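You operate a simulated robot arm through the tools that you are given. There is no shell and no other tool.

You run a simulated robot arm. Do the job below in one go: nothing can be reset, and whatever is moved stays where it is left.

JOB
Let off the rack's orange and blue pad straps, then pump the green to 6 and the red to 6.
Fine: the numbers show on the straps' counters.

Only the result counts: the job must be done as asked and must still hold three seconds after the hand-in. Knocking over, shifting, dropping, spilling or breaking anything else fails it.

ROBOT AND FRAMES
A 7-joint arm with a fingered hand on a trunk, on a base that drives. Base frame: it is fixed to the floor where the robot stands at the start and does not move with it; the origin is under the middle of the robot, x ahead of it, y to its left, z up. Units: mm, rad, N and s.
Its first joint turns from -1.204 to 3.002 rad. Places, roughly: blue ratchet [2800, -400, 800]; blue strap button [2700, -500, 800]; cart strap button [2100, 3800, 300]; green strap button [2900, -100, 800]; green strap lever [3000, -100, 900]; ladder strap button [2800, 5500, 1600]; orange ratchet [2800, -300, 800]; orange strap button [2800, -200, 800]; red strap button [3000, -700, 800]; red strap lever [3000, -700, 900]; yellow strap button [2700, -800, 800]. Payload 5 kg.
Tool frame: the origin (TCP) lies between the finger pads and is the grasp point; the fingertips stand 32 mm ahead of it; z points along the fingers, y is the line along which they close. The gripper opens to 160 mm. The gripper's body begins 89 mm behind the TCP. The gripper is a hand of 3 fingers: y runs from the thumb to the fingers, the wrist lies at [0, 0, -252] in the tool frame, and closing takes about 1.5 s.
Orientation is told as [roll, pitch, yaw] about the base's x, y, z axes, in that order, counted from this pose: with the fingers straight down and closing along the base's y, the tool's x points along the base's -x, its y along +y and its z along -z.

CONTROLS
- The arm moves only by the tool drive_tool. Its argument "series" is a list of rows, each a list of 6 numbers: the turn, a rotation vector about the tool's x, y, z in degrees, then the shift along the tool's x, y, z in mm. In form: [[wx, wy, wz, x, y, z], ...]. A call has 1 to 20 rows; each row shifts and turns the commanded pose from where the row before left it, along the tool's axes as they then stand. "grip" is the closure in counts, from 0 (fully open) to 255 (shut), set as the call begins (left out, the last holds). Rows are played at 5 a second. More than 50 mm and 0.15 rad between two rows, or a gripper value outside its range, and nothing of the call is played. A pose out of reach is approached as far as the arm can. The call stops where the force on the tool passes 40 N (or 10 N more than at its start, if that is more) or the arm is blocked; 0.2 s more then pass. The fingers move at their own pace (about 108 mm/s each) and stop on an object; they squeeze with about 28 N. The grip force told is the motor's: it shows also when the fingers shut on nothing. Time passes only in rows, and 0.2 s behind the last, so rows that do not move let the fingers close. It gives the time, the measured TCP pose, the force on the tool (base axes), the opening and the grip force at its end, in the units of the frame above (readings bear some noise), with the torque about the TCP (base axes, N m) and any sound that the robot's microphone picked up, and new pictures: "pictures" is both (left out), scene, wrist or none.
- Cameras (640 x 400 px; columns grow to the right, rows downward): "scene" is now at [142.1, -10.1, 1308.9]; the picture's right is [-0.13, -0.99, -0.00], its down [-0.37, 0.05, -0.93] and it looks along [0.92, -0.12, -0.37] (base axes); focal length 284 px, centre (320, 200). "wrist" rides on the gripper at [65, -4, -116] in the tool frame; the picture's right is [0.06, 1.00, 0.00], its down [-0.87, 0.05, -0.49] and it looks along [-0.49, 0.03, 0.87] (tool axes); focal length 261 px, centre (320, 200). There is no depth. A picture from a camera that has moved, and an enlarged one, comes with that camera's place and axes in the base frame and with its lens.
- lift_body(by): slides the trunk up (or, below 0, down) by that many mm; the arm and the scene camera ride with it, the base frame stays. It gives what a move gives, with no picture.
- steer(legs): drives the robot by 1 to 6 legs, each [ahead, left, turn to the left] in mm, mm and rad, along the robot's own axes; the way and the turn of a leg run together, so that a leg with both is an arc; at most 1500 mm and 3.142 rad a leg. The arm and the cameras ride along, it lands a little off, and it stops where it bumps. It gives what a move gives, and a new picture of the scene camera.
- set_fingers(finger1, finger2, thumb_bend): sets how far each is bent, from 0 (flat) to 1 (curled in); at 0.3 the hand is open as for a grip, at 0.7 the pads meet at the TCP. One left out holds its place. A second passes; each finger stops where it meets its share of the squeeze, and holds until it gets a number again. A gripper value or a shape takes the hand back. It gives what a move gives, with no picture; readings hold the bend of each and the force on the fingers (four entries, about 0 where the hand has none), thumb and palm.
- grasp_type(shape): the hand has 3 fingers and takes this shape, open, in about a second: jaw (thumb against the fingers, like two jaws); tri (thumb and two fingers); tip (a fingertip pinch); poke (one finger out to press); point (the index stretched); flat (the hand flat); cup (the hand cupped); fist (a fist). The gripper value then closes the fingers along that shape, each until it touches; the sizes above hold for jaw. It gives what a move gives, with no picture.
- turn_head(pan, tilt): turns the head with the scene camera to pan (to the left, within 1.501 rad either way) and tilt (down, from -0.506 to 1.204), counted from straight ahead of the robot. It gives what a move gives, and a new picture of the scene camera.
- zoom(camera, box): a new picture of the part [left, top, right, bottom] of that camera's present view, enlarged. No time passes.
- sign_off(): hands the job in; it is judged then, once.

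Places have to be worked out from the pictures, the camera data and where the tool is seen. Open the gripper and draw the arm clear of the work before you hand the job in, unless the task says otherwise.

The tools are called after "Request:" by a JSON object that holds its "fn" and its "kwargs". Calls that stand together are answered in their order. drive_tool: Moves the arm, as the interface text tells. Its arguments: {"type":"object","properties":{"series":{"type":"array"},"grip":{"type":"number"},"pictures":{"type":"string","enum":["both","scene","wrist","none"]}},"required":["series"]} The other tools are called the same way: lift_body (by) slides the trunk up or down; grasp_type (shape) gives the hand a shape; set_fingers (finger1, finger2, thumb_bend) moves the fingers one by one; steer (legs) drives the base; turn_head (pan, tilt) turns the head that bears the scene camera; zoom (camera, box) takes an enlarged picture of a part of a camera's view; sign_off () hands the job in.

At the start:

```text
time: 0.0
eef_pos: [692.7, -21.1, 1059.2]
tool_rot: [0.001, 0.0, 0.0]
ft_force: [0.4, 0.5, -0.3]
ft_torque: [0.0, -0.01, 0.0]
width: 160.0
grasp_force: 0.1
shape: jaw
bend: [0.3, 0.3, 0.3]
finger forces: [0.0, 0.1, 0.1, 0.0, 0.0, 0.0]
trunk travel left (down, up): [-450.0, 490.0]
robot x, y, heading: [-0.2, -0.3, -0.0]
head pan, tilt: [-0.127, 0.379]
```

scene: 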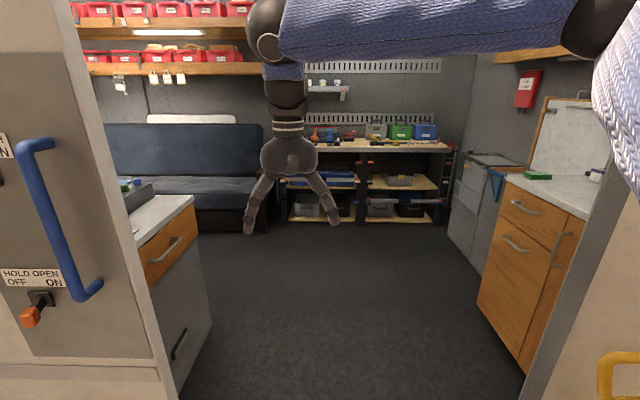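
wrist: 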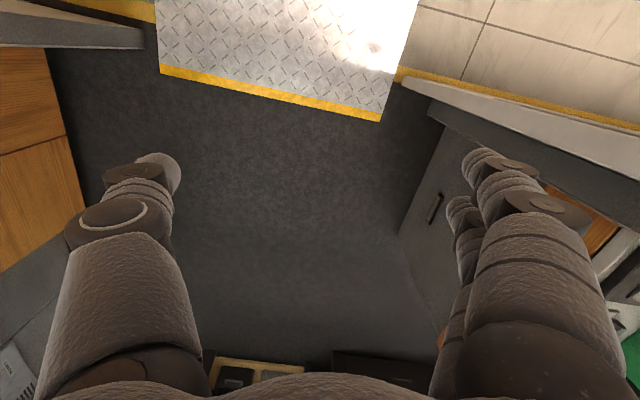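

The scene shows a van-like room with a bench at the far end holding coloured items. I'll enlarge the bench area to see the straps.

Request:
{"fn": "zoom", "kwargs": {"camera": "scene", "box": [280, 100, 470, 220]}}

Request:
{"fn": "zoom", "kwargs": {"camera": "scene", "box": [0, 100, 320, 400]}}

Request:
{"fn": "zoom", "kwargs": {"camera": "scene", "box": [420, 50, 640, 400]}}

```text
3.33 times, centred on (375, 160) of scene
camera zoom: at [142.1, -10.1, 1308.9], right [-0.13, -0.99, 0.0], down [-0.37, 0.05, -0.93], along [0.92, -0.12, -0.37], focal length 946 px, centre (137, 333)
```

zoom: 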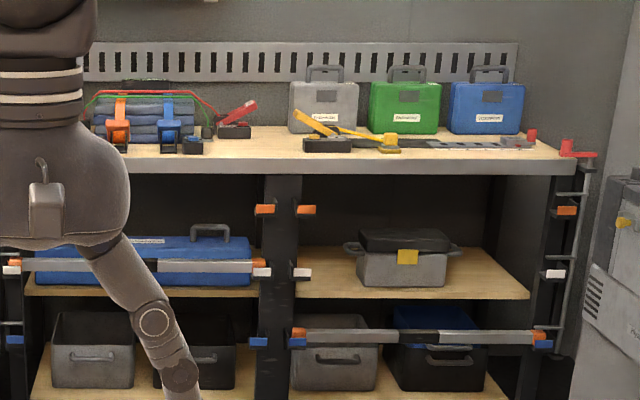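

```text
1.33 times, centred on (160, 250) of scene
camera zoom: at [142.1, -10.1, 1308.9], right [-0.13, -0.99, 0.0], down [-0.37, 0.05, -0.93], along [0.92, -0.12, -0.37], focal length 378 px, centre (533, 133)
```

zoom: 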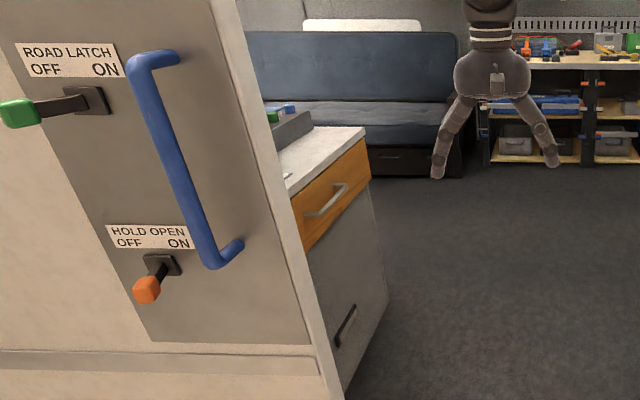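

```text
1.14 times, centred on (530, 225) of scene
camera zoom: at [142.1, -10.1, 1308.9], right [-0.13, -0.99, 0.0], down [-0.37, 0.05, -0.93], along [0.92, -0.12, -0.37], focal length 324 px, centre (80, 171)
```

zoom: 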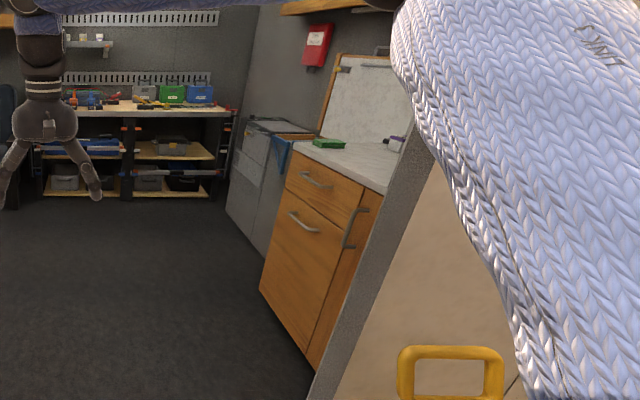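

The van's long axis looks about 0.14 rad to the right of my heading. Before driving I look down and to each side to check the doorway clearance.

Request:
{"fn": "turn_head", "kwargs": {"pan": 0.0, "tilt": 1.1}}

Request:
{"fn": "turn_head", "kwargs": {"pan": 1.2, "tilt": 0.7}}

Request:
{"fn": "turn_head", "kwargs": {"pan": -1.2, "tilt": 0.7}}

```text
time: 1.1
eef_pos: [692.6, -21.7, 1058.8]
tool_rot: [0.0, 0.0, 0.0]
ft_force: [0.2, -0.6, 0.5]
ft_torque: [-0.01, 0.01, -0.02]
width: 160.0
grasp_force: 0.1
shape: jaw
bend: [0.3, 0.3, 0.3]
finger forces: [0.0, 0.1, 0.1, 0.1, 0.1, 0.1]
trunk travel left (down, up): [-450.0, 490.0]
robot x, y, heading: [0.7, -1.9, 0.005]
head pan, tilt: [0.0, 1.1]
camera scene: at [113.1, 1.6, 1250.1], right [0.0, -1.0, 0.0], down [-0.89, 0.0, -0.45], along [0.45, 0.0, -0.89], focal length 284 px, centre (320, 200)
```

scene: 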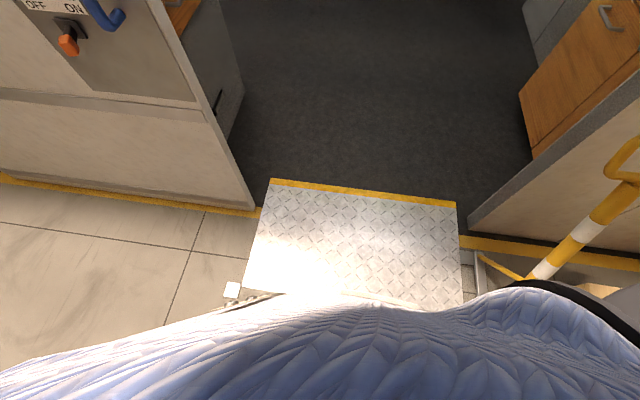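

```text
time: 2.5
eef_pos: [692.2, -21.2, 1058.0]
tool_rot: [0.0, 0.002, 0.0]
ft_force: [-0.4, -0.1, 0.4]
ft_torque: [0.0, -0.01, -0.01]
width: 159.8
grasp_force: 0.0
shape: jaw
bend: [0.3, 0.3, 0.3]
finger forces: [0.0, 0.1, 0.0, 0.1, 0.1, 0.0]
trunk travel left (down, up): [-450.0, 490.0]
robot x, y, heading: [1.2, 2.1, 0.003]
head pan, tilt: [1.201, 0.7]
camera scene: at [80.7, 80.8, 1280.0], right [0.93, -0.36, 0.0], down [-0.23, -0.6, -0.76], along [0.28, 0.71, -0.64], focal length 284 px, centre (320, 200)
```

scene: 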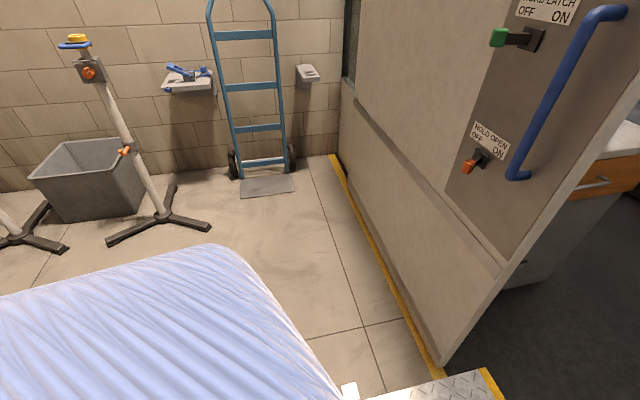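

```text
time: 4.7
eef_pos: [692.7, -21.4, 1059.1]
tool_rot: [-0.001, -0.001, 0.0]
ft_force: [0.0, 0.2, -0.8]
ft_torque: [0.0, 0.03, -0.02]
width: 160.0
grasp_force: 0.0
shape: jaw
bend: [0.3, 0.3, 0.3]
finger forces: [0.1, 0.0, 0.0, 0.0, 0.0, 0.0]
trunk travel left (down, up): [-450.0, 490.0]
robot x, y, heading: [-2.0, -1.2, -0.0]
head pan, tilt: [-1.201, 0.7]
camera scene: at [80.7, -77.6, 1280.0], right [-0.93, -0.36, 0.0], down [-0.23, 0.6, -0.76], along [0.28, -0.71, -0.64], focal length 284 px, centre (320, 200)
```

scene: 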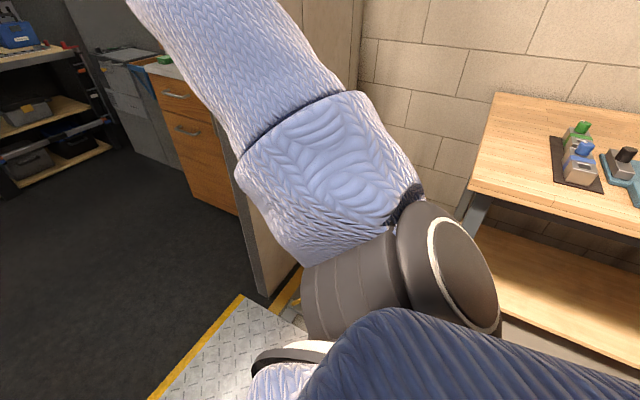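

The doorway is about 1040 mm wide, centred near (650,-190), with a bridge plate over the sill. I check upward for the lintel and where my elbow sits.

Request:
{"fn": "turn_head", "kwargs": {"pan": -0.4, "tilt": -0.4}}

Request:
{"fn": "turn_head", "kwargs": {"pan": -0.7, "tilt": 0.3}}

```text
time: 6.0
eef_pos: [693.5, -21.6, 1058.6]
tool_rot: [0.0, -0.001, 0.0]
ft_force: [0.4, -0.3, -0.3]
ft_torque: [-0.03, 0.0, 0.04]
width: 160.0
grasp_force: 0.1
shape: jaw
bend: [0.3, 0.3, 0.3]
finger forces: [0.1, 0.0, 0.0, 0.1, 0.0, 0.1]
trunk travel left (down, up): [-450.0, 490.0]
robot x, y, heading: [2.4, 3.2, 0.005]
head pan, tilt: [-0.4, -0.4]
camera scene: at [117.4, -27.0, 1376.9], right [-0.39, -0.92, 0.0], down [0.36, -0.15, -0.92], along [0.85, -0.36, 0.39], focal length 284 px, centre (320, 200)
```

scene: 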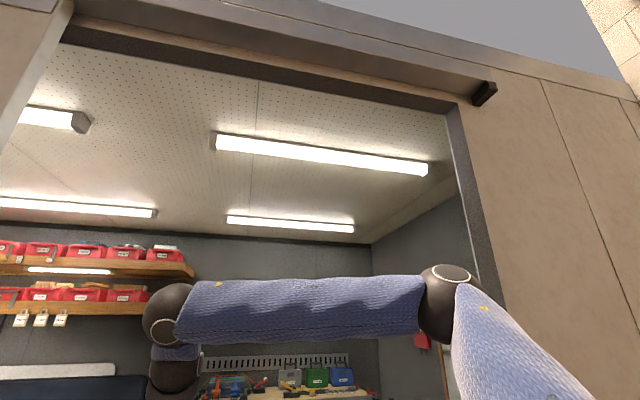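

```text
time: 7.1
eef_pos: [693.0, -22.1, 1060.1]
tool_rot: [0.0, -0.001, 0.001]
ft_force: [-0.4, 0.1, 0.4]
ft_torque: [0.01, 0.0, 0.0]
width: 159.9
grasp_force: 0.1
shape: jaw
bend: [0.3, 0.3, 0.3]
finger forces: [0.1, 0.0, 0.0, 0.0, 0.1, 0.0]
trunk travel left (down, up): [-450.0, 490.0]
robot x, y, heading: [-0.1, 0.8, -0.0]
head pan, tilt: [-0.7, 0.3]
camera scene: at [121.4, -58.5, 1316.2], right [-0.64, -0.77, 0.0], down [-0.23, 0.19, -0.96], along [0.73, -0.62, -0.3], focal length 284 px, centre (320, 200)
```

scene: 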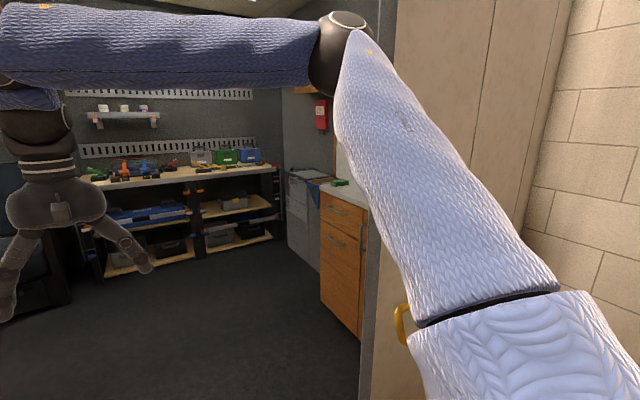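

The lintel is high, and triangulation puts the elbow near (490,-415,1400), so heading straight along the van axis leaves clearance on both sides. I turn right by 0.145 and drive in partway.

Request:
{"fn": "steer", "kwargs": {"legs": [[0, 0, -0.145], [700, 0, 0]]}}

```text
time: 11.5
eef_pos: [1365.3, -221.6, 1065.6]
tool_rot: [0.0, -0.008, -0.148]
ft_force: [-1.9, 2.3, 0.7]
ft_torque: [-0.16, -0.14, -0.01]
width: 159.7
grasp_force: 0.1
shape: jaw
bend: [0.3, 0.3, 0.3]
finger forces: [0.1, 0.1, 0.0, 0.0, 0.1, 0.0]
trunk travel left (down, up): [-450.0, 490.0]
robot x, y, heading: [688.9, -96.8, -0.15]
head pan, tilt: [-0.7, 0.3]
camera scene: at [819.7, -177.7, 1318.4], right [-0.75, -0.66, 0.01], down [-0.21, 0.22, -0.95], along [0.63, -0.72, -0.31], focal length 284 px, centre (320, 200)
```

scene: 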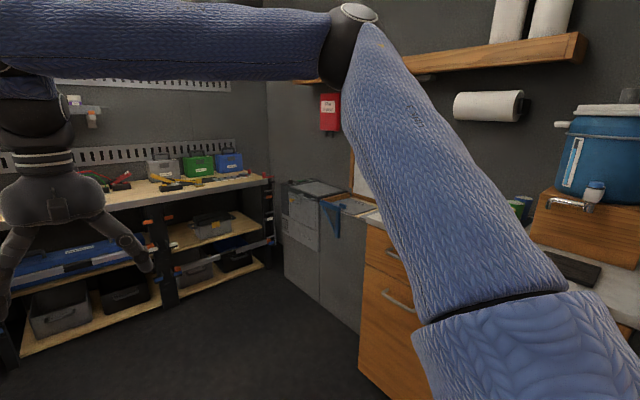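

Now in the doorway with no bump. I drive on 700 mm and look ahead at the bench.

Request:
{"fn": "steer", "kwargs": {"legs": [[700, 0, 0]]}}

Request:
{"fn": "turn_head", "kwargs": {"pan": 0.0, "tilt": 0.45}}

```text
time: 15.2
eef_pos: [2023.3, -315.9, 1071.6]
tool_rot: [0.002, -0.023, -0.141]
ft_force: [0.5, 0.3, -0.4]
ft_torque: [0.01, 0.05, 0.01]
width: 159.6
grasp_force: 0.0
shape: jaw
bend: [0.3, 0.3, 0.3]
finger forces: [0.0, 0.0, 0.0, 0.1, 0.0, 0.0]
trunk travel left (down, up): [-450.0, 490.0]
robot x, y, heading: [1359.3, -199.2, -0.138]
head pan, tilt: [-0.7, 0.3]
camera scene: at [1474.7, -273.9, 1316.1], right [-0.75, -0.67, 0.0], down [-0.2, 0.22, -0.96], along [0.64, -0.71, -0.3], focal length 284 px, centre (320, 200)
```

scene: 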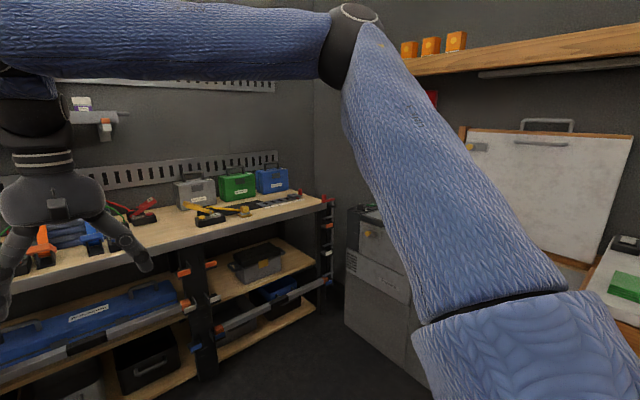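

```text
time: 16.3
eef_pos: [2023.6, -315.2, 1071.5]
tool_rot: [-0.001, -0.022, -0.142]
ft_force: [0.6, -0.5, -0.2]
ft_torque: [-0.01, 0.01, -0.02]
width: 159.8
grasp_force: 0.0
shape: jaw
bend: [0.3, 0.3, 0.3]
finger forces: [0.1, 0.1, 0.0, 0.0, 0.0, 0.1]
trunk travel left (down, up): [-450.0, 490.0]
robot x, y, heading: [1361.0, -199.9, -0.145]
head pan, tilt: [0.0, 0.45]
camera scene: at [1503.0, -217.3, 1302.2], right [-0.14, -0.99, 0.0], down [-0.43, 0.06, -0.9], along [0.89, -0.13, -0.44], focal length 284 px, centre (320, 200)
```

scene: 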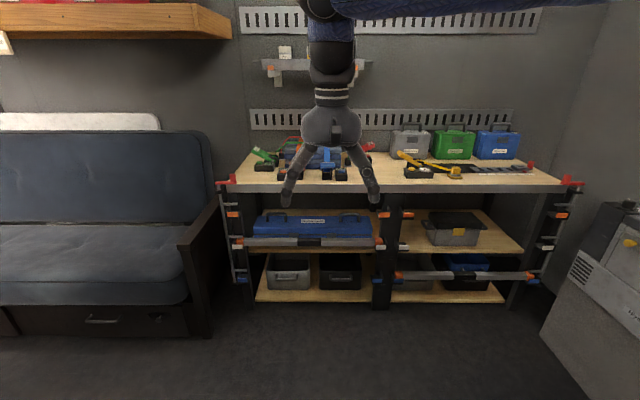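

Now at (1361,-200) facing the bench squarely. I enlarge the strap area.

Request:
{"fn": "zoom", "kwargs": {"camera": "scene", "box": [235, 120, 395, 220]}}

Request:
{"fn": "zoom", "kwargs": {"camera": "scene", "box": [380, 100, 540, 200]}}

```text
4.00 times, centred on (315, 170) of scene
camera zoom: at [1503.0, -217.3, 1302.2], right [-0.14, -0.99, 0.0], down [-0.43, 0.06, -0.9], along [0.89, -0.13, -0.44], focal length 1135 px, centre (340, 320)
```

zoom: 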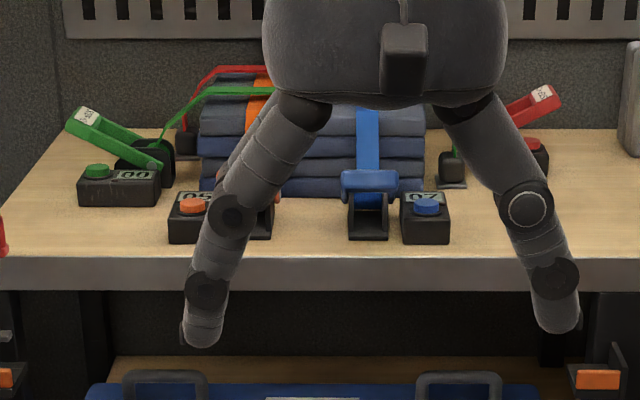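

```text
4.00 times, centred on (460, 150) of scene
camera zoom: at [1503.0, -217.3, 1302.2], right [-0.14, -0.99, 0.0], down [-0.43, 0.06, -0.9], along [0.89, -0.13, -0.44], focal length 1135 px, centre (-240, 400)
```

zoom: 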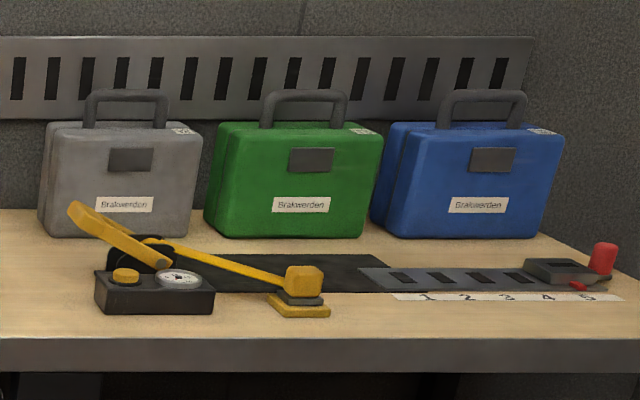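

Buttons appear near z≈840, u≈2760–3010 along the van, and the hand hides part of the view. I lift the trunk 200 mm for a steeper view, then pull the hand back a bit before driving closer.

Request:
{"fn": "lift_body", "kwargs": {"by": 200}}

Request:
{"fn": "drive_tool", "kwargs": {"series": [[0, 0, 0, 45, 0, 0], [0, 0, 0, 45, 0, 0], [0, 0, 0, 45, 0, 0]], "pictures": "both"}}

```text
time: 18.5
eef_pos: [2023.9, -315.4, 1271.3]
tool_rot: [-0.001, -0.022, -0.142]
ft_force: [0.0, 0.5, 0.4]
ft_torque: [0.0, -0.02, 0.03]
width: 159.9
grasp_force: 0.0
shape: jaw
bend: [0.3, 0.3, 0.3]
finger forces: [0.0, 0.0, 0.0, 0.0, 0.0, 0.0]
trunk travel left (down, up): [-650.0, 290.0]
robot x, y, heading: [1361.8, -200.6, -0.146]
head pan, tilt: [0.0, 0.45]
```

```text
time: 19.3
eef_pos: [1889.9, -297.8, 1269.6]
tool_rot: [0.001, -0.024, -0.14]
ft_force: [-0.2, -0.5, -0.6]
ft_torque: [-0.01, -0.02, -0.03]
width: 160.0
grasp_force: 0.1
shape: jaw
bend: [0.3, 0.3, 0.3]
finger forces: [0.1, 0.0, 0.1, 0.1, 0.0, 0.0]
trunk travel left (down, up): [-650.0, 290.0]
robot x, y, heading: [1363.4, -192.8, -0.141]
head pan, tilt: [0.0, 0.45]
camera scene: at [1501.7, -217.3, 1502.4], right [-0.14, -0.99, 0.0], down [-0.43, 0.06, -0.9], along [0.89, -0.13, -0.43], focal length 284 px, centre (320, 200)
camera wrist: at [1821.8, -291.8, 1384.9], right [0.08, 1.0, 0.0], down [0.86, -0.07, 0.51], along [0.51, -0.04, -0.86], focal length 261 px, centre (320, 200)
```

scene: 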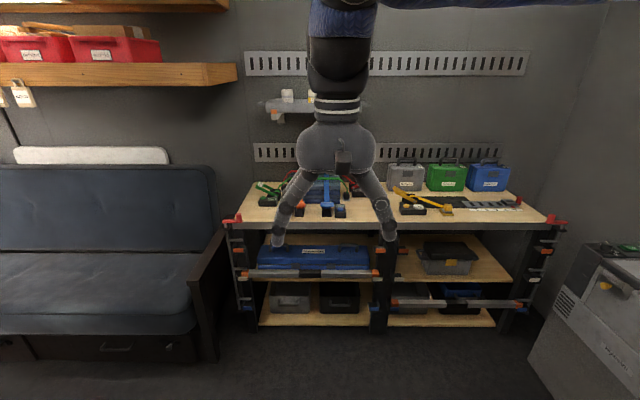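
wrist: 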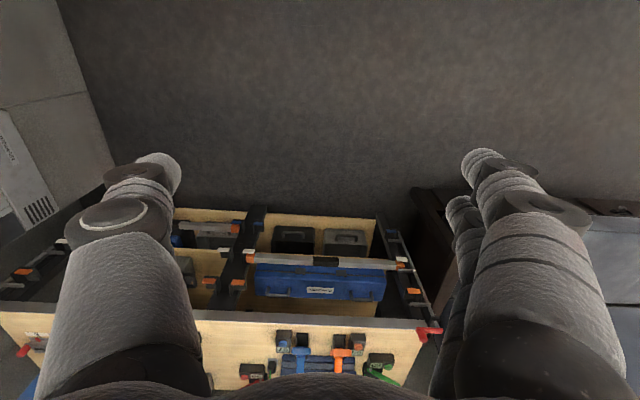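

The view is clear; I drive forward about 780 mm to stand in front of the bench, then look down at the straps.

Request:
{"fn": "steer", "kwargs": {"legs": [[600, 10, 0], [180, 0, 0]]}}

Request:
{"fn": "turn_head", "kwargs": {"pan": 0.0, "tilt": 0.8}}

```text
time: 23.8
eef_pos: [2676.5, -399.1, 1269.4]
tool_rot: [-0.001, -0.023, -0.141]
ft_force: [0.8, -0.1, 0.9]
ft_torque: [-0.04, 0.06, -0.02]
width: 160.1
grasp_force: 0.0
shape: jaw
bend: [0.3, 0.3, 0.3]
finger forces: [0.1, 0.1, 0.0, 0.1, 0.0, 0.0]
trunk travel left (down, up): [-650.0, 290.0]
robot x, y, heading: [2146.0, -301.4, -0.14]
head pan, tilt: [0.0, 0.45]
camera scene: at [2289.4, -318.9, 1502.0], right [-0.14, -0.99, 0.0], down [-0.43, 0.06, -0.9], along [0.89, -0.13, -0.44], focal length 284 px, centre (320, 200)
```

scene: 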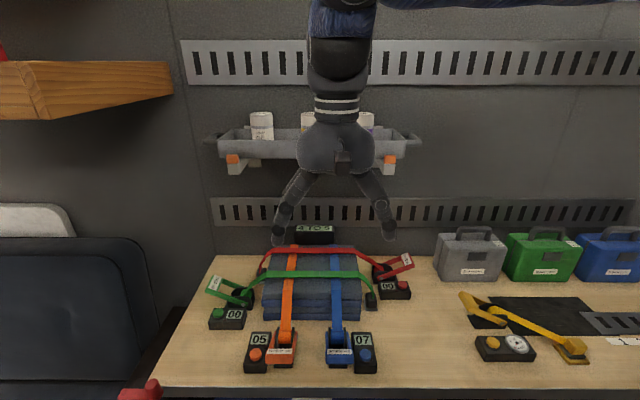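

```text
time: 24.6
eef_pos: [2675.4, -397.9, 1269.0]
tool_rot: [-0.001, -0.024, -0.141]
ft_force: [-0.2, 0.2, 0.1]
ft_torque: [0.01, 0.0, 0.04]
width: 160.0
grasp_force: 0.0
shape: jaw
bend: [0.3, 0.3, 0.3]
finger forces: [0.0, 0.0, 0.0, 0.0, 0.1, 0.0]
trunk travel left (down, up): [-650.0, 290.0]
robot x, y, heading: [2143.2, -297.2, -0.141]
head pan, tilt: [0.0, 0.799]
camera scene: at [2276.5, -317.0, 1471.9], right [-0.14, -0.99, 0.0], down [-0.71, 0.1, -0.7], along [0.69, -0.1, -0.72], focal length 284 px, centre (320, 200)
```

scene: 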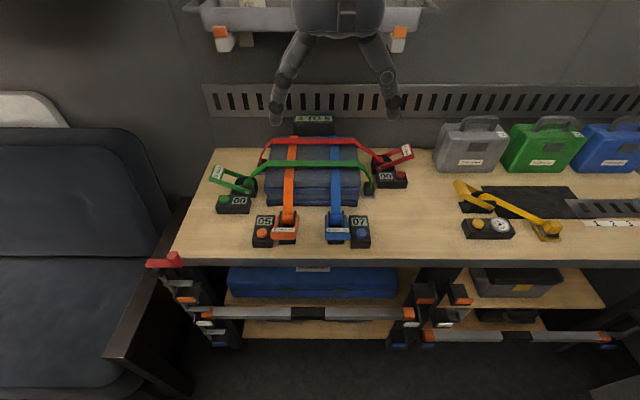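

Now the layout is clear: orange reads 05, blue 07, green 00, red 00, and there's a small display behind the pads. I enlarge to read everything.

Request:
{"fn": "zoom", "kwargs": {"camera": "scene", "box": [200, 100, 320, 260]}}

Request:
{"fn": "zoom", "kwargs": {"camera": "scene", "box": [310, 100, 430, 260]}}

Request:
{"fn": "zoom", "kwargs": {"camera": "scene", "box": [250, 105, 430, 195]}}

```text
2.50 times, centred on (260, 180) of scene
camera zoom: at [2276.5, -317.0, 1471.9], right [-0.14, -0.99, 0.0], down [-0.71, 0.1, -0.7], along [0.69, -0.1, -0.72], focal length 710 px, centre (470, 250)
```

zoom: 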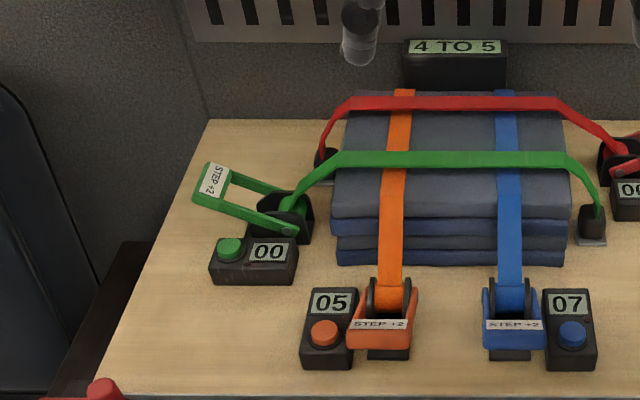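

```text
2.50 times, centred on (370, 180) of scene
camera zoom: at [2276.5, -317.0, 1471.9], right [-0.14, -0.99, 0.0], down [-0.71, 0.1, -0.7], along [0.69, -0.1, -0.72], focal length 710 px, centre (195, 250)
```

zoom: 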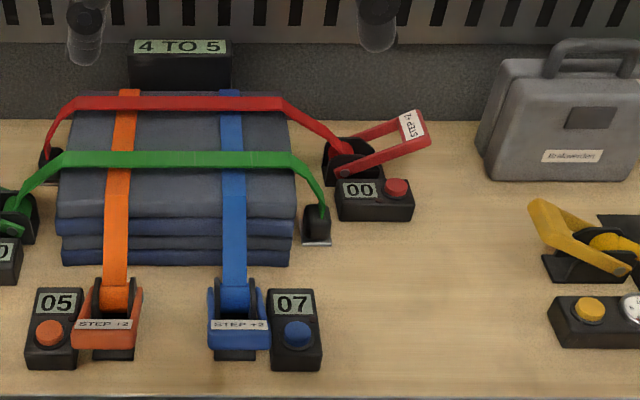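

```text
3.56 times, centred on (340, 150) of scene
camera zoom: at [2276.5, -317.0, 1471.9], right [-0.14, -0.99, 0.0], down [-0.71, 0.1, -0.7], along [0.69, -0.1, -0.72], focal length 1009 px, centre (249, 378)
```

zoom: 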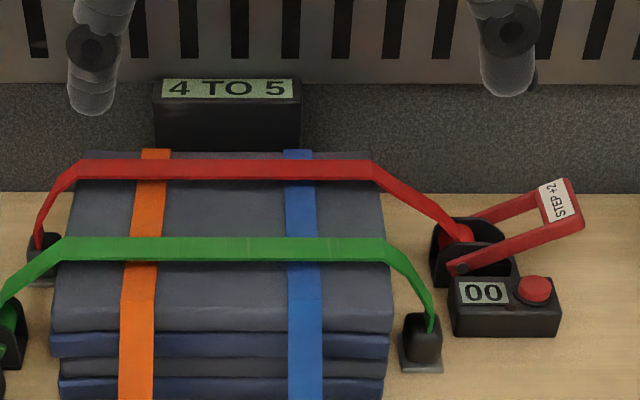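

Counters: orange 05, blue 07, green 00, red 00; each lever is labelled STEP +2. I'll level the tool and take the "poke" shape to press the buttons, then look at where that finger is.

Request:
{"fn": "grasp_type", "kwargs": {"shape": "poke"}}

Request:
{"fn": "drive_tool", "kwargs": {"series": [[0, 1.3, 0, 0, 0, 0], [0, 0, 0, 0, 0, 0]], "pictures": "both"}}

```text
time: 25.6
eef_pos: [2676.1, -398.9, 1268.9]
tool_rot: [0.001, -0.024, -0.141]
ft_force: [-0.1, 0.1, -0.4]
ft_torque: [-0.02, -0.04, 0.0]
width: 0.0
grasp_force: 0.1
shape: poke
bend: [1.0, 1.0, 0.46]
finger forces: [0.1, 0.1, 0.0, 0.0, 0.1, 0.0]
trunk travel left (down, up): [-650.0, 290.0]
robot x, y, heading: [2145.0, -303.2, -0.141]
head pan, tilt: [0.0, 0.799]
```

```text
time: 26.1
eef_pos: [2676.8, -398.1, 1267.9]
tool_rot: [0.0, -0.001, -0.142]
ft_force: [0.1, 0.0, -0.8]
ft_torque: [0.0, -0.03, -0.01]
width: 0.2
grasp_force: 0.1
shape: poke
bend: [1.0, 1.0, 0.46]
finger forces: [0.1, 0.0, 0.1, 0.1, 0.1, 0.0]
trunk travel left (down, up): [-650.0, 290.0]
robot x, y, heading: [2149.9, -298.6, -0.144]
head pan, tilt: [0.0, 0.799]
camera scene: at [2276.4, -317.1, 1471.8], right [-0.14, -0.99, 0.0], down [-0.71, 0.1, -0.7], along [0.69, -0.1, -0.72], focal length 284 px, centre (320, 200)
camera wrist: at [2611.4, -393.9, 1385.8], right [0.08, 1.0, 0.0], down [0.87, -0.07, 0.49], along [0.49, -0.04, -0.87], focal length 261 px, centre (320, 200)
```

scene: 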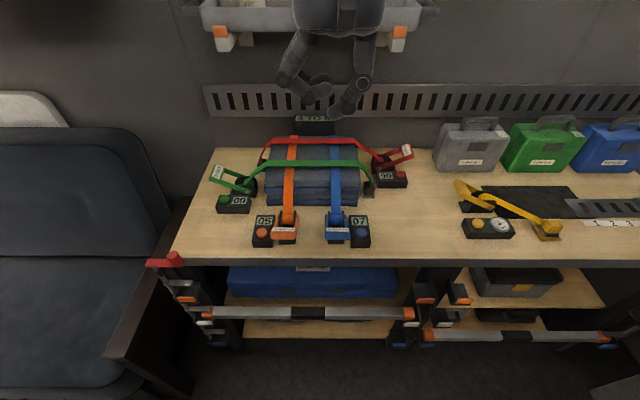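
wrist: 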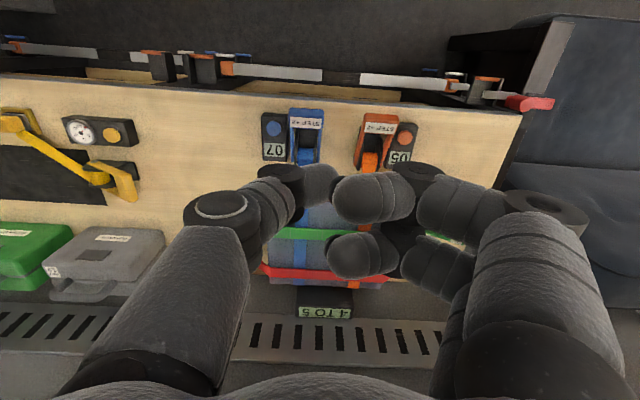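

The thumb is the poking finger, with its tip close to the tool axis. I enlarge both views to locate its tip.

Request:
{"fn": "zoom", "kwargs": {"camera": "scene", "box": [260, 40, 420, 140]}}

Request:
{"fn": "zoom", "kwargs": {"camera": "wrist", "box": [220, 90, 460, 240]}}

```text
4.00 times, centred on (340, 90) of scene
camera zoom: at [2276.4, -317.1, 1471.8], right [-0.14, -0.99, 0.0], down [-0.71, 0.1, -0.7], along [0.69, -0.1, -0.72], focal length 1135 px, centre (240, 640)
```

zoom: 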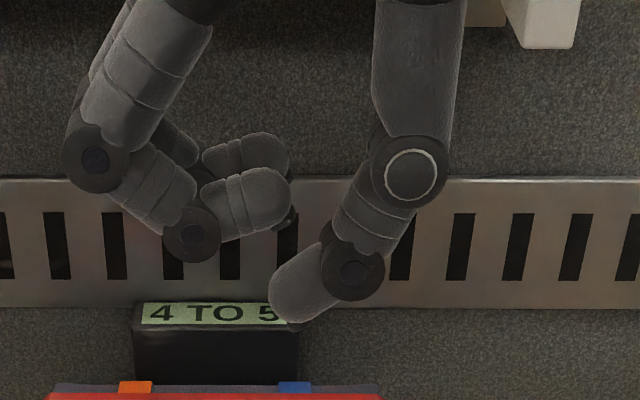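

```text
2.67 times, centred on (340, 165) of wrist
camera zoom: at [2611.4, -393.9, 1385.8], right [0.08, 1.0, 0.0], down [0.87, -0.07, 0.49], along [0.49, -0.04, -0.87], focal length 695 px, centre (267, 293)
```

zoom: 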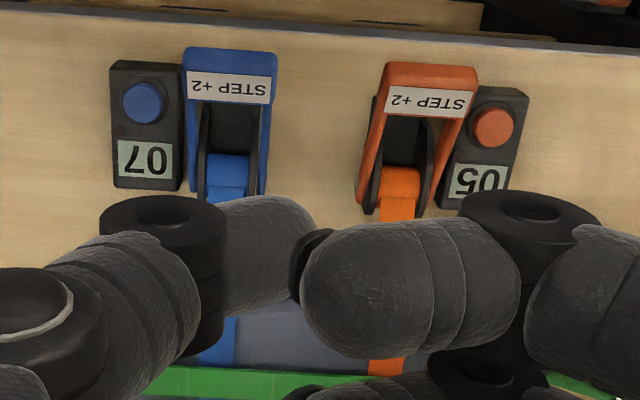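

The poke thumb comes in slanted with only ~8 mm beyond its joint. I check the "point" shape, which might give a straighter and longer finger.

Request:
{"fn": "grasp_type", "kwargs": {"shape": "point"}}

Request:
{"fn": "zoom", "kwargs": {"camera": "scene", "box": [260, 40, 420, 140]}}

Request:
{"fn": "zoom", "kwargs": {"camera": "wrist", "box": [160, 50, 640, 350]}}

```text
time: 27.1
eef_pos: [2676.7, -398.7, 1269.7]
tool_rot: [0.001, 0.0, -0.141]
ft_force: [1.0, 0.3, 0.1]
ft_torque: [-0.01, 0.0, -0.05]
width: 0.0
grasp_force: 0.0
shape: point
bend: [0.4, 1.0, 0.42]
finger forces: [0.0, 0.1, 0.0, 0.0, 0.1, 0.0]
trunk travel left (down, up): [-650.0, 290.0]
robot x, y, heading: [2146.6, -302.8, -0.14]
head pan, tilt: [0.0, 0.799]
```

```text
4.00 times, centred on (340, 90) of scene
camera zoom: at [2276.5, -317.1, 1471.8], right [-0.14, -0.99, 0.0], down [-0.71, 0.1, -0.7], along [0.69, -0.1, -0.72], focal length 1135 px, centre (240, 640)
```

zoom: 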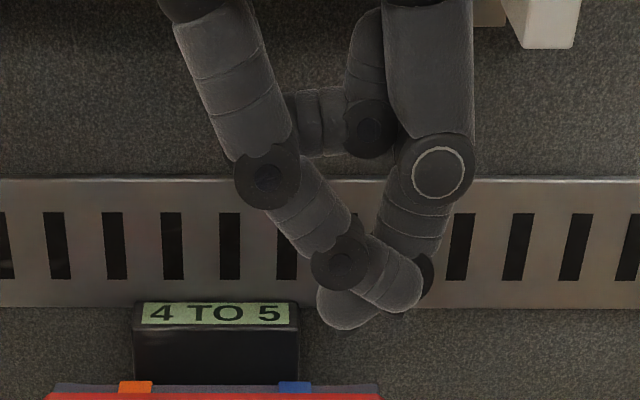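

```text
1.33 times, centred on (400, 200) of wrist
camera zoom: at [2611.5, -394.0, 1385.6], right [0.08, 1.0, 0.0], down [0.87, -0.07, 0.49], along [0.49, -0.04, -0.87], focal length 348 px, centre (213, 200)
```

zoom: 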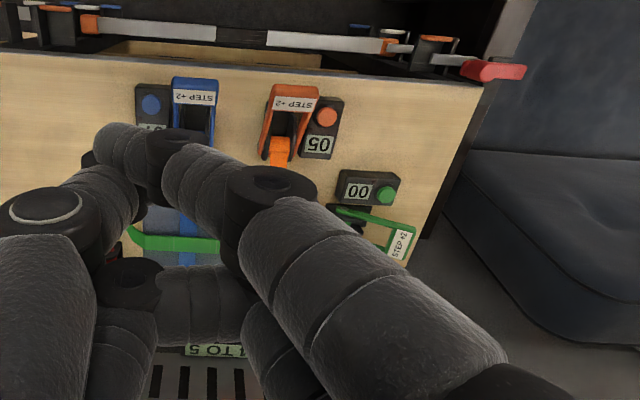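

"Point" crosses thumb and index, so it's no better. I'll curl both fingers fully and keep the thumb near its open bend so it points straight down, clear of the rest.

Request:
{"fn": "set_fingers", "kwargs": {"finger1": 1.0, "finger2": 1.0, "thumb_bend": 0.36}}

Request:
{"fn": "zoom", "kwargs": {"camera": "scene", "box": [260, 40, 420, 140]}}

Request:
{"fn": "zoom", "kwargs": {"camera": "wrist", "box": [0, 0, 640, 400]}}

```text
time: 28.1
eef_pos: [2676.1, -399.6, 1270.3]
tool_rot: [0.001, -0.002, -0.142]
ft_force: [0.1, -0.5, 0.4]
ft_torque: [0.01, -0.01, 0.01]
width: 69.0
grasp_force: 0.0
shape: fingers
bend: [1.0, 1.0, 0.36]
finger forces: [0.0, 0.0, 0.0, 0.0, 0.0, 0.0]
trunk travel left (down, up): [-650.0, 290.0]
robot x, y, heading: [2147.4, -296.1, -0.14]
head pan, tilt: [0.0, 0.799]
```

```text
4.00 times, centred on (340, 90) of scene
camera zoom: at [2276.6, -317.1, 1471.8], right [-0.14, -0.99, 0.0], down [-0.71, 0.1, -0.7], along [0.69, -0.1, -0.72], focal length 1135 px, centre (240, 640)
```

zoom: 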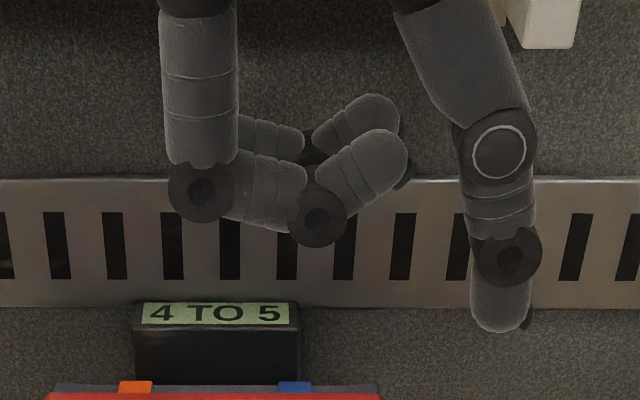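

```text
1.00 times, centred on (320, 200) of wrist (not enlarged: the box is as wide or as high as the picture)
camera zoom: at [2611.5, -393.9, 1385.6], right [0.08, 1.0, 0.0], down [0.87, -0.07, 0.49], along [0.49, -0.04, -0.87], focal length 261 px, centre (320, 200)
```

zoom: 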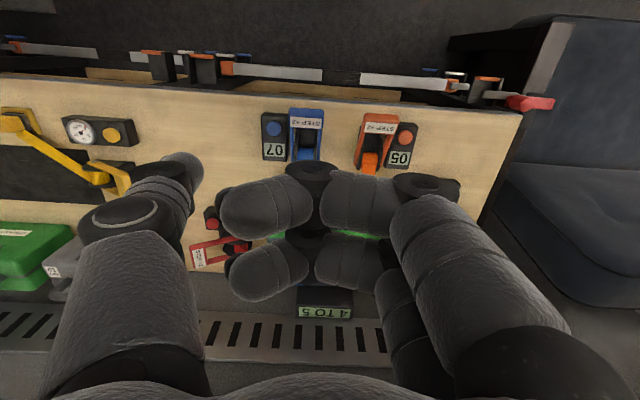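

The thumb now points straight down, its tip about 76 mm to the right of and 39 mm below the TCP, with the curled fingers ~35 mm higher. Both cameras agree on the orange button at ≈(2786,-225,828) and blue at ≈(2744,-502,828). I lower the hand in front of the pads first, staying clear of the high shelf.

Request:
{"fn": "drive_tool", "kwargs": {"series": [[0, 0, 0, 0, 0, 45], [0, 0, 0, 0, 0, 45], [0, 0, 0, 0, 0, 45], [0, 0, 0, 0, 0, 45], [0, 0, 0, 0, 0, 45], [0, 0, 0, 0, 0, 40], [0, 0, 0, 0, 0, 0]], "pictures": "both"}}

```text
time: 29.6
eef_pos: [2674.1, -400.5, 1004.7]
tool_rot: [0.0, -0.001, -0.142]
ft_force: [0.1, 0.8, -0.6]
ft_torque: [-0.01, -0.01, 0.02]
width: 68.9
grasp_force: 0.1
shape: fingers
bend: [1.0, 1.0, 0.36]
finger forces: [0.1, 0.1, 0.1, 0.0, 0.0, 0.1]
trunk travel left (down, up): [-650.0, 290.0]
robot x, y, heading: [2146.8, -301.3, -0.145]
head pan, tilt: [0.0, 0.799]
camera scene: at [2275.9, -316.8, 1471.9], right [-0.14, -0.99, 0.0], down [-0.71, 0.1, -0.7], along [0.69, -0.1, -0.72], focal length 284 px, centre (320, 200)
camera wrist: at [2608.6, -394.4, 1121.5], right [0.08, 1.0, 0.0], down [0.87, -0.07, 0.49], along [0.49, -0.04, -0.87], focal length 261 px, centre (320, 200)
```

scene: 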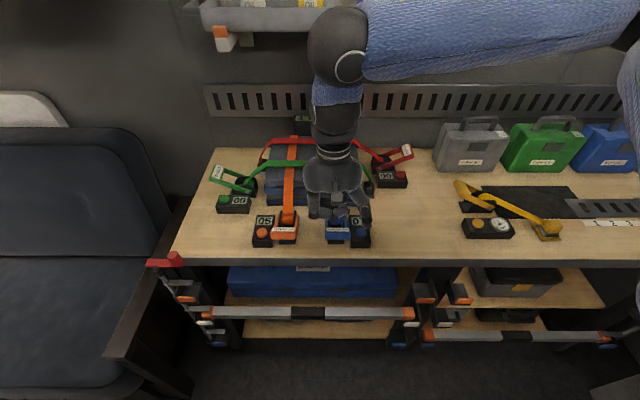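
wrist: 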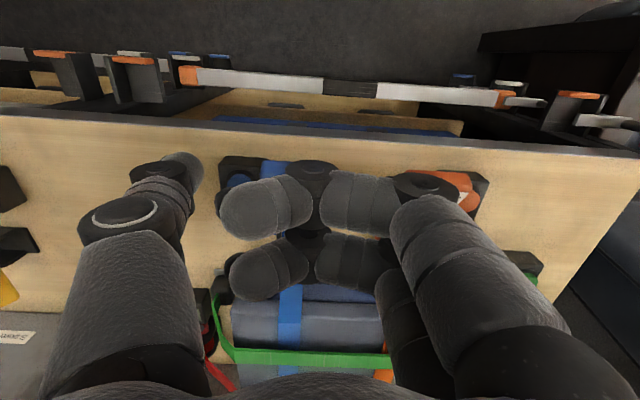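

The arm moves well here. I slide left and ahead at this height until the thumb is over the orange button.

Request:
{"fn": "drive_tool", "kwargs": {"series": [[0, 0, 0, 0, 44.3, 0], [0, 0, 0, 0, 44.3, 0], [0, 0, 0, -10, 44.3, 0], [0, 0, 0, -25, 40, 0], [0, 0, 0, -25, 40, 0], [0, 0, 0, -26.4, 40, 0], [0, 0, 0, 0, 13, 0], [0, 0, 0, 0, 0, 40], [0, 0, 0, 0, 0, 20], [0, 0, 0, 0, 0, 0]], "pictures": "both"}}

Request:
{"fn": "zoom", "kwargs": {"camera": "scene", "box": [200, 160, 320, 260]}}

Request:
{"fn": "zoom", "kwargs": {"camera": "wrist", "box": [100, 60, 340, 210]}}

```text
time: 31.9
eef_pos: [2799.2, -149.4, 943.9]
tool_rot: [0.0, 0.0, -0.142]
ft_force: [-0.6, 0.1, -0.8]
ft_torque: [-0.03, 0.01, -0.02]
width: 68.9
grasp_force: 0.0
shape: fingers
bend: [1.0, 1.0, 0.36]
finger forces: [0.0, 0.0, 0.0, 0.0, 0.0, 0.1]
trunk travel left (down, up): [-650.0, 290.0]
robot x, y, heading: [2148.5, -301.0, -0.144]
head pan, tilt: [0.0, 0.799]
camera scene: at [2277.2, -316.9, 1471.7], right [-0.14, -0.99, 0.0], down [-0.71, 0.1, -0.7], along [0.69, -0.1, -0.72], focal length 284 px, centre (320, 200)
camera wrist: at [2734.8, -144.0, 1059.9], right [0.08, 1.0, 0.0], down [0.87, -0.07, 0.49], along [0.49, -0.04, -0.87], focal length 261 px, centre (320, 200)
```

scene: 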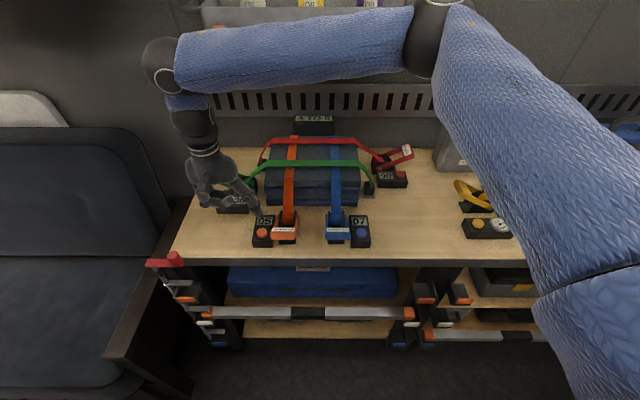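
wrist: 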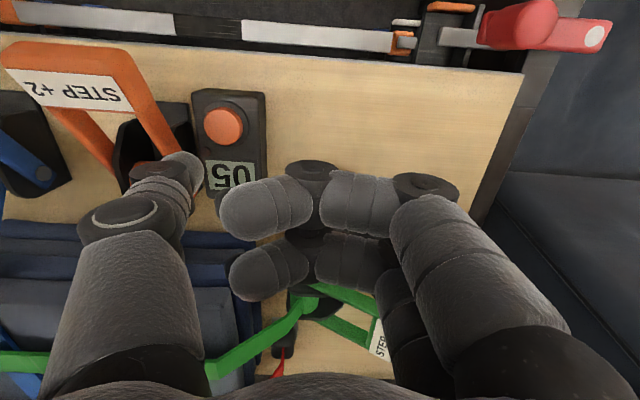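

```text
4.00 times, centred on (260, 210) of scene
camera zoom: at [2277.2, -316.9, 1471.7], right [-0.14, -0.99, 0.0], down [-0.71, 0.1, -0.7], along [0.69, -0.1, -0.72], focal length 1135 px, centre (560, 160)
```

zoom: 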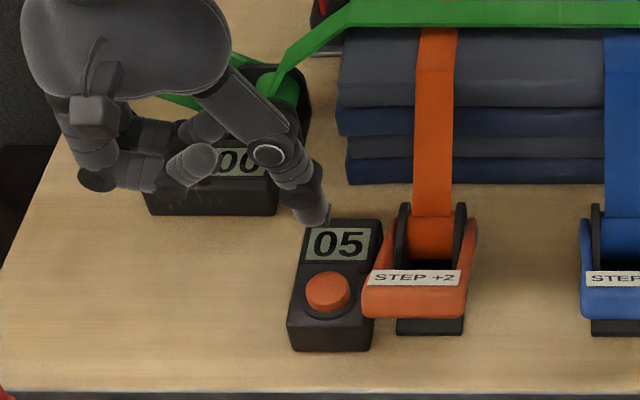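

```text
2.67 times, centred on (220, 135) of wrist
camera zoom: at [2734.8, -144.0, 1059.9], right [0.08, 1.0, 0.0], down [0.87, -0.07, 0.49], along [0.49, -0.04, -0.87], focal length 695 px, centre (587, 373)
```

zoom: 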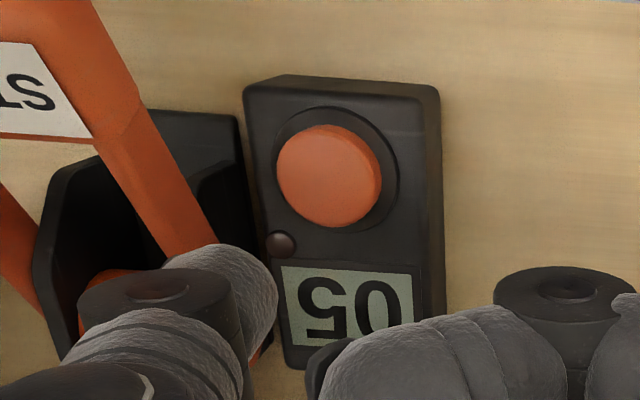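

Recomputed with the right picture scaling, the thumb tip sits at ≈(2788,-225,905) and the orange button at ≈(2780,-227,842). I correct the small offset and descend to just above the button.

Request:
{"fn": "drive_tool", "kwargs": {"series": [[0, 0, 0, 7.9, -3.9, 0], [0, 0, 0, 0, 0, 30], [0, 0, 0, 0, 0, 18], [0, 0, 0, 0, 0, 0]], "pictures": "both"}}

Request:
{"fn": "zoom", "kwargs": {"camera": "scene", "box": [220, 190, 300, 240]}}

Request:
{"fn": "zoom", "kwargs": {"camera": "wrist", "box": [100, 60, 340, 210]}}

```text
time: 32.9
eef_pos: [2792.6, -149.0, 895.9]
tool_rot: [0.0, -0.001, -0.141]
ft_force: [-0.4, -0.6, -0.3]
ft_torque: [-0.02, -0.01, -0.02]
width: 69.4
grasp_force: 0.1
shape: fingers
bend: [1.0, 1.0, 0.36]
finger forces: [0.0, 0.1, 0.0, 0.1, 0.0, 0.1]
trunk travel left (down, up): [-650.0, 290.0]
robot x, y, heading: [2148.8, -298.1, -0.143]
head pan, tilt: [0.0, 0.799]
camera scene: at [2276.9, -316.8, 1471.8], right [-0.14, -0.99, 0.0], down [-0.71, 0.1, -0.7], along [0.69, -0.1, -0.72], focal length 284 px, centre (320, 200)
camera wrist: at [2727.4, -143.5, 1011.7], right [0.08, 1.0, 0.0], down [0.87, -0.07, 0.49], along [0.49, -0.04, -0.87], focal length 261 px, centre (320, 200)
```

scene: 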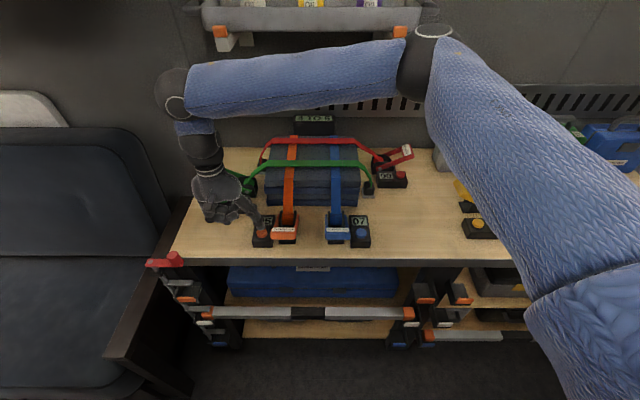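
wrist: 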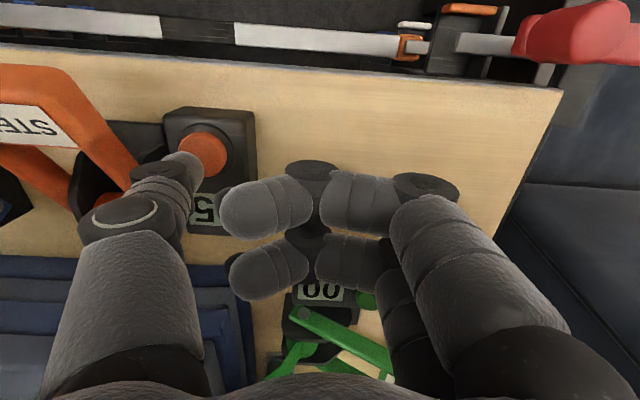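

```text
8.00 times, centred on (260, 215) of scene
camera zoom: at [2276.9, -316.8, 1471.8], right [-0.14, -0.99, 0.0], down [-0.71, 0.1, -0.7], along [0.69, -0.1, -0.72], focal length 2271 px, centre (800, 80)
```

zoom: 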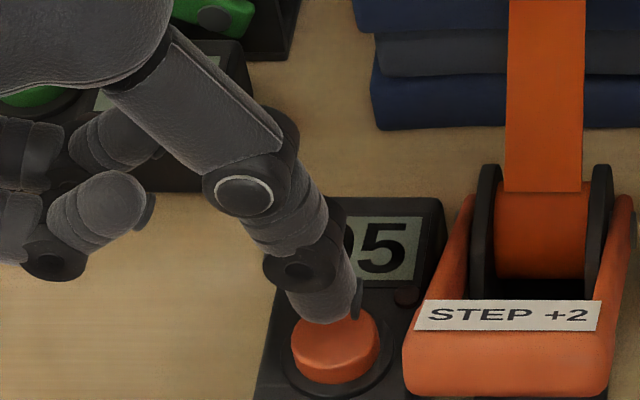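

```text
2.67 times, centred on (220, 135) of wrist
camera zoom: at [2727.4, -143.5, 1011.7], right [0.08, 1.0, 0.0], down [0.87, -0.07, 0.49], along [0.49, -0.04, -0.87], focal length 695 px, centre (587, 373)
```

zoom: 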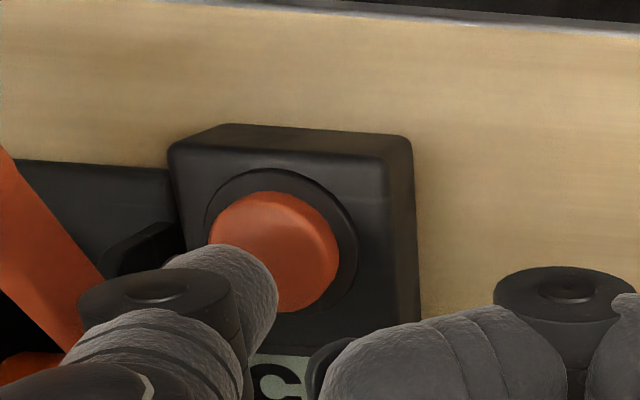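

The tip is right over the orange button, about 12–15 mm above. I nudge it 3 mm right and press in small steps.

Request:
{"fn": "drive_tool", "kwargs": {"series": [[0, 0, 0, 2, -3, 4], [0, 0, 0, 0, 0, 5], [0, 0, 0, 0, 0, 3], [0, 0, 0, 0, 0, 2], [0, 0, 0, 0, 0, 2], [0, 0, 0, 0, 0, 0]], "pictures": "scene"}}

Request:
{"fn": "zoom", "kwargs": {"camera": "scene", "box": [220, 190, 300, 240]}}

```text
time: 34.2
eef_pos: [2787.5, -152.6, 878.7]
tool_rot: [-0.001, 0.0, -0.142]
ft_force: [0.8, -0.2, 0.8]
ft_torque: [-0.13, 0.01, 0.04]
width: 69.0
grasp_force: 0.8
shape: fingers
bend: [1.0, 1.0, 0.36]
finger forces: [0.0, 0.0, 0.0, 0.0, 1.3, 0.0]
trunk travel left (down, up): [-650.0, 290.0]
robot x, y, heading: [2150.1, -298.6, -0.143]
head pan, tilt: [0.0, 0.799]
heard: click
camera scene: at [2276.7, -316.9, 1471.8], right [-0.14, -0.99, 0.0], down [-0.71, 0.1, -0.7], along [0.69, -0.1, -0.72], focal length 284 px, centre (320, 200)
```

scene: 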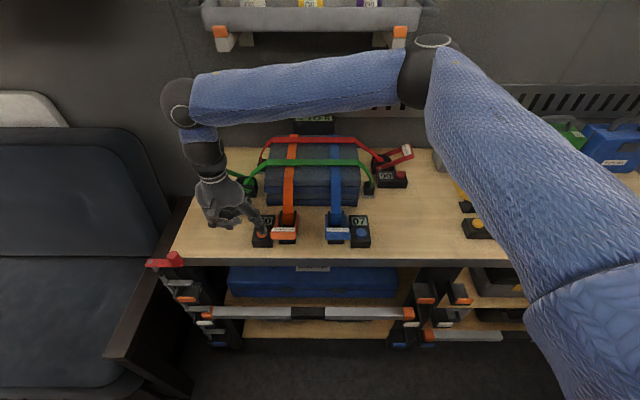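

```text
8.00 times, centred on (260, 215) of scene
camera zoom: at [2276.7, -316.9, 1471.8], right [-0.14, -0.99, 0.0], down [-0.71, 0.1, -0.7], along [0.69, -0.1, -0.72], focal length 2271 px, centre (800, 80)
```

zoom: 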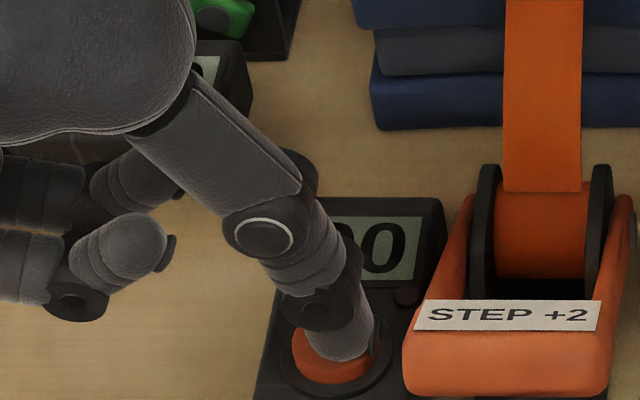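

A click was heard and the orange counter now shows a 0. I lift straight up and read the counter.

Request:
{"fn": "drive_tool", "kwargs": {"series": [[0, 0, 0, 0, 0, -20], [0, 0, 0, 0, 0, -40], [0, 0, 0, 0, 0, -40], [0, 0, 0, 0, 0, -40], [0, 0, 0, 0, 0, 0]], "pictures": "scene"}}

Request:
{"fn": "zoom", "kwargs": {"camera": "scene", "box": [200, 140, 360, 240]}}

```text
time: 35.5
eef_pos: [2786.6, -153.2, 1023.0]
tool_rot: [0.0, 0.0, -0.142]
ft_force: [0.2, 0.2, 0.5]
ft_torque: [-0.01, 0.03, -0.01]
width: 68.9
grasp_force: 0.0
shape: fingers
bend: [1.0, 1.0, 0.36]
finger forces: [0.0, 0.1, 0.1, 0.1, 0.1, 0.1]
trunk travel left (down, up): [-650.0, 290.0]
robot x, y, heading: [2151.0, -299.2, -0.141]
head pan, tilt: [0.0, 0.799]
camera scene: at [2277.7, -317.1, 1471.6], right [-0.14, -0.99, 0.0], down [-0.71, 0.1, -0.7], along [0.69, -0.1, -0.72], focal length 284 px, centre (320, 200)
```

scene: 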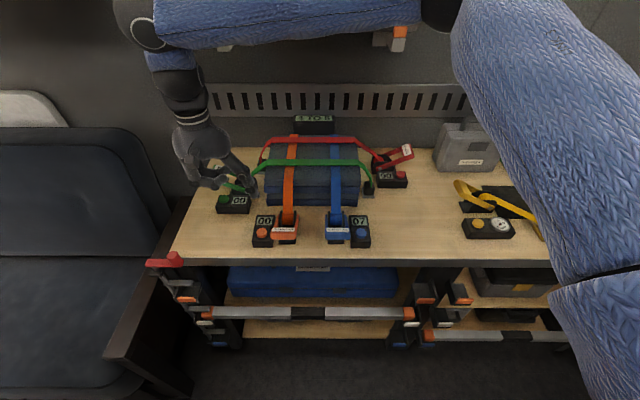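

```text
4.00 times, centred on (280, 190) of scene
camera zoom: at [2277.7, -317.1, 1471.6], right [-0.14, -0.99, 0.0], down [-0.71, 0.1, -0.7], along [0.69, -0.1, -0.72], focal length 1135 px, centre (480, 240)
```

zoom: 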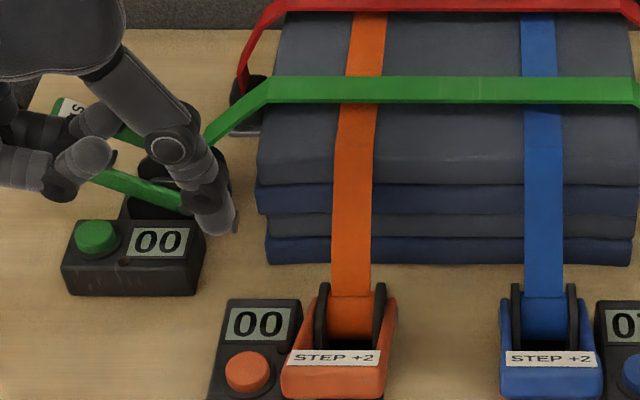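

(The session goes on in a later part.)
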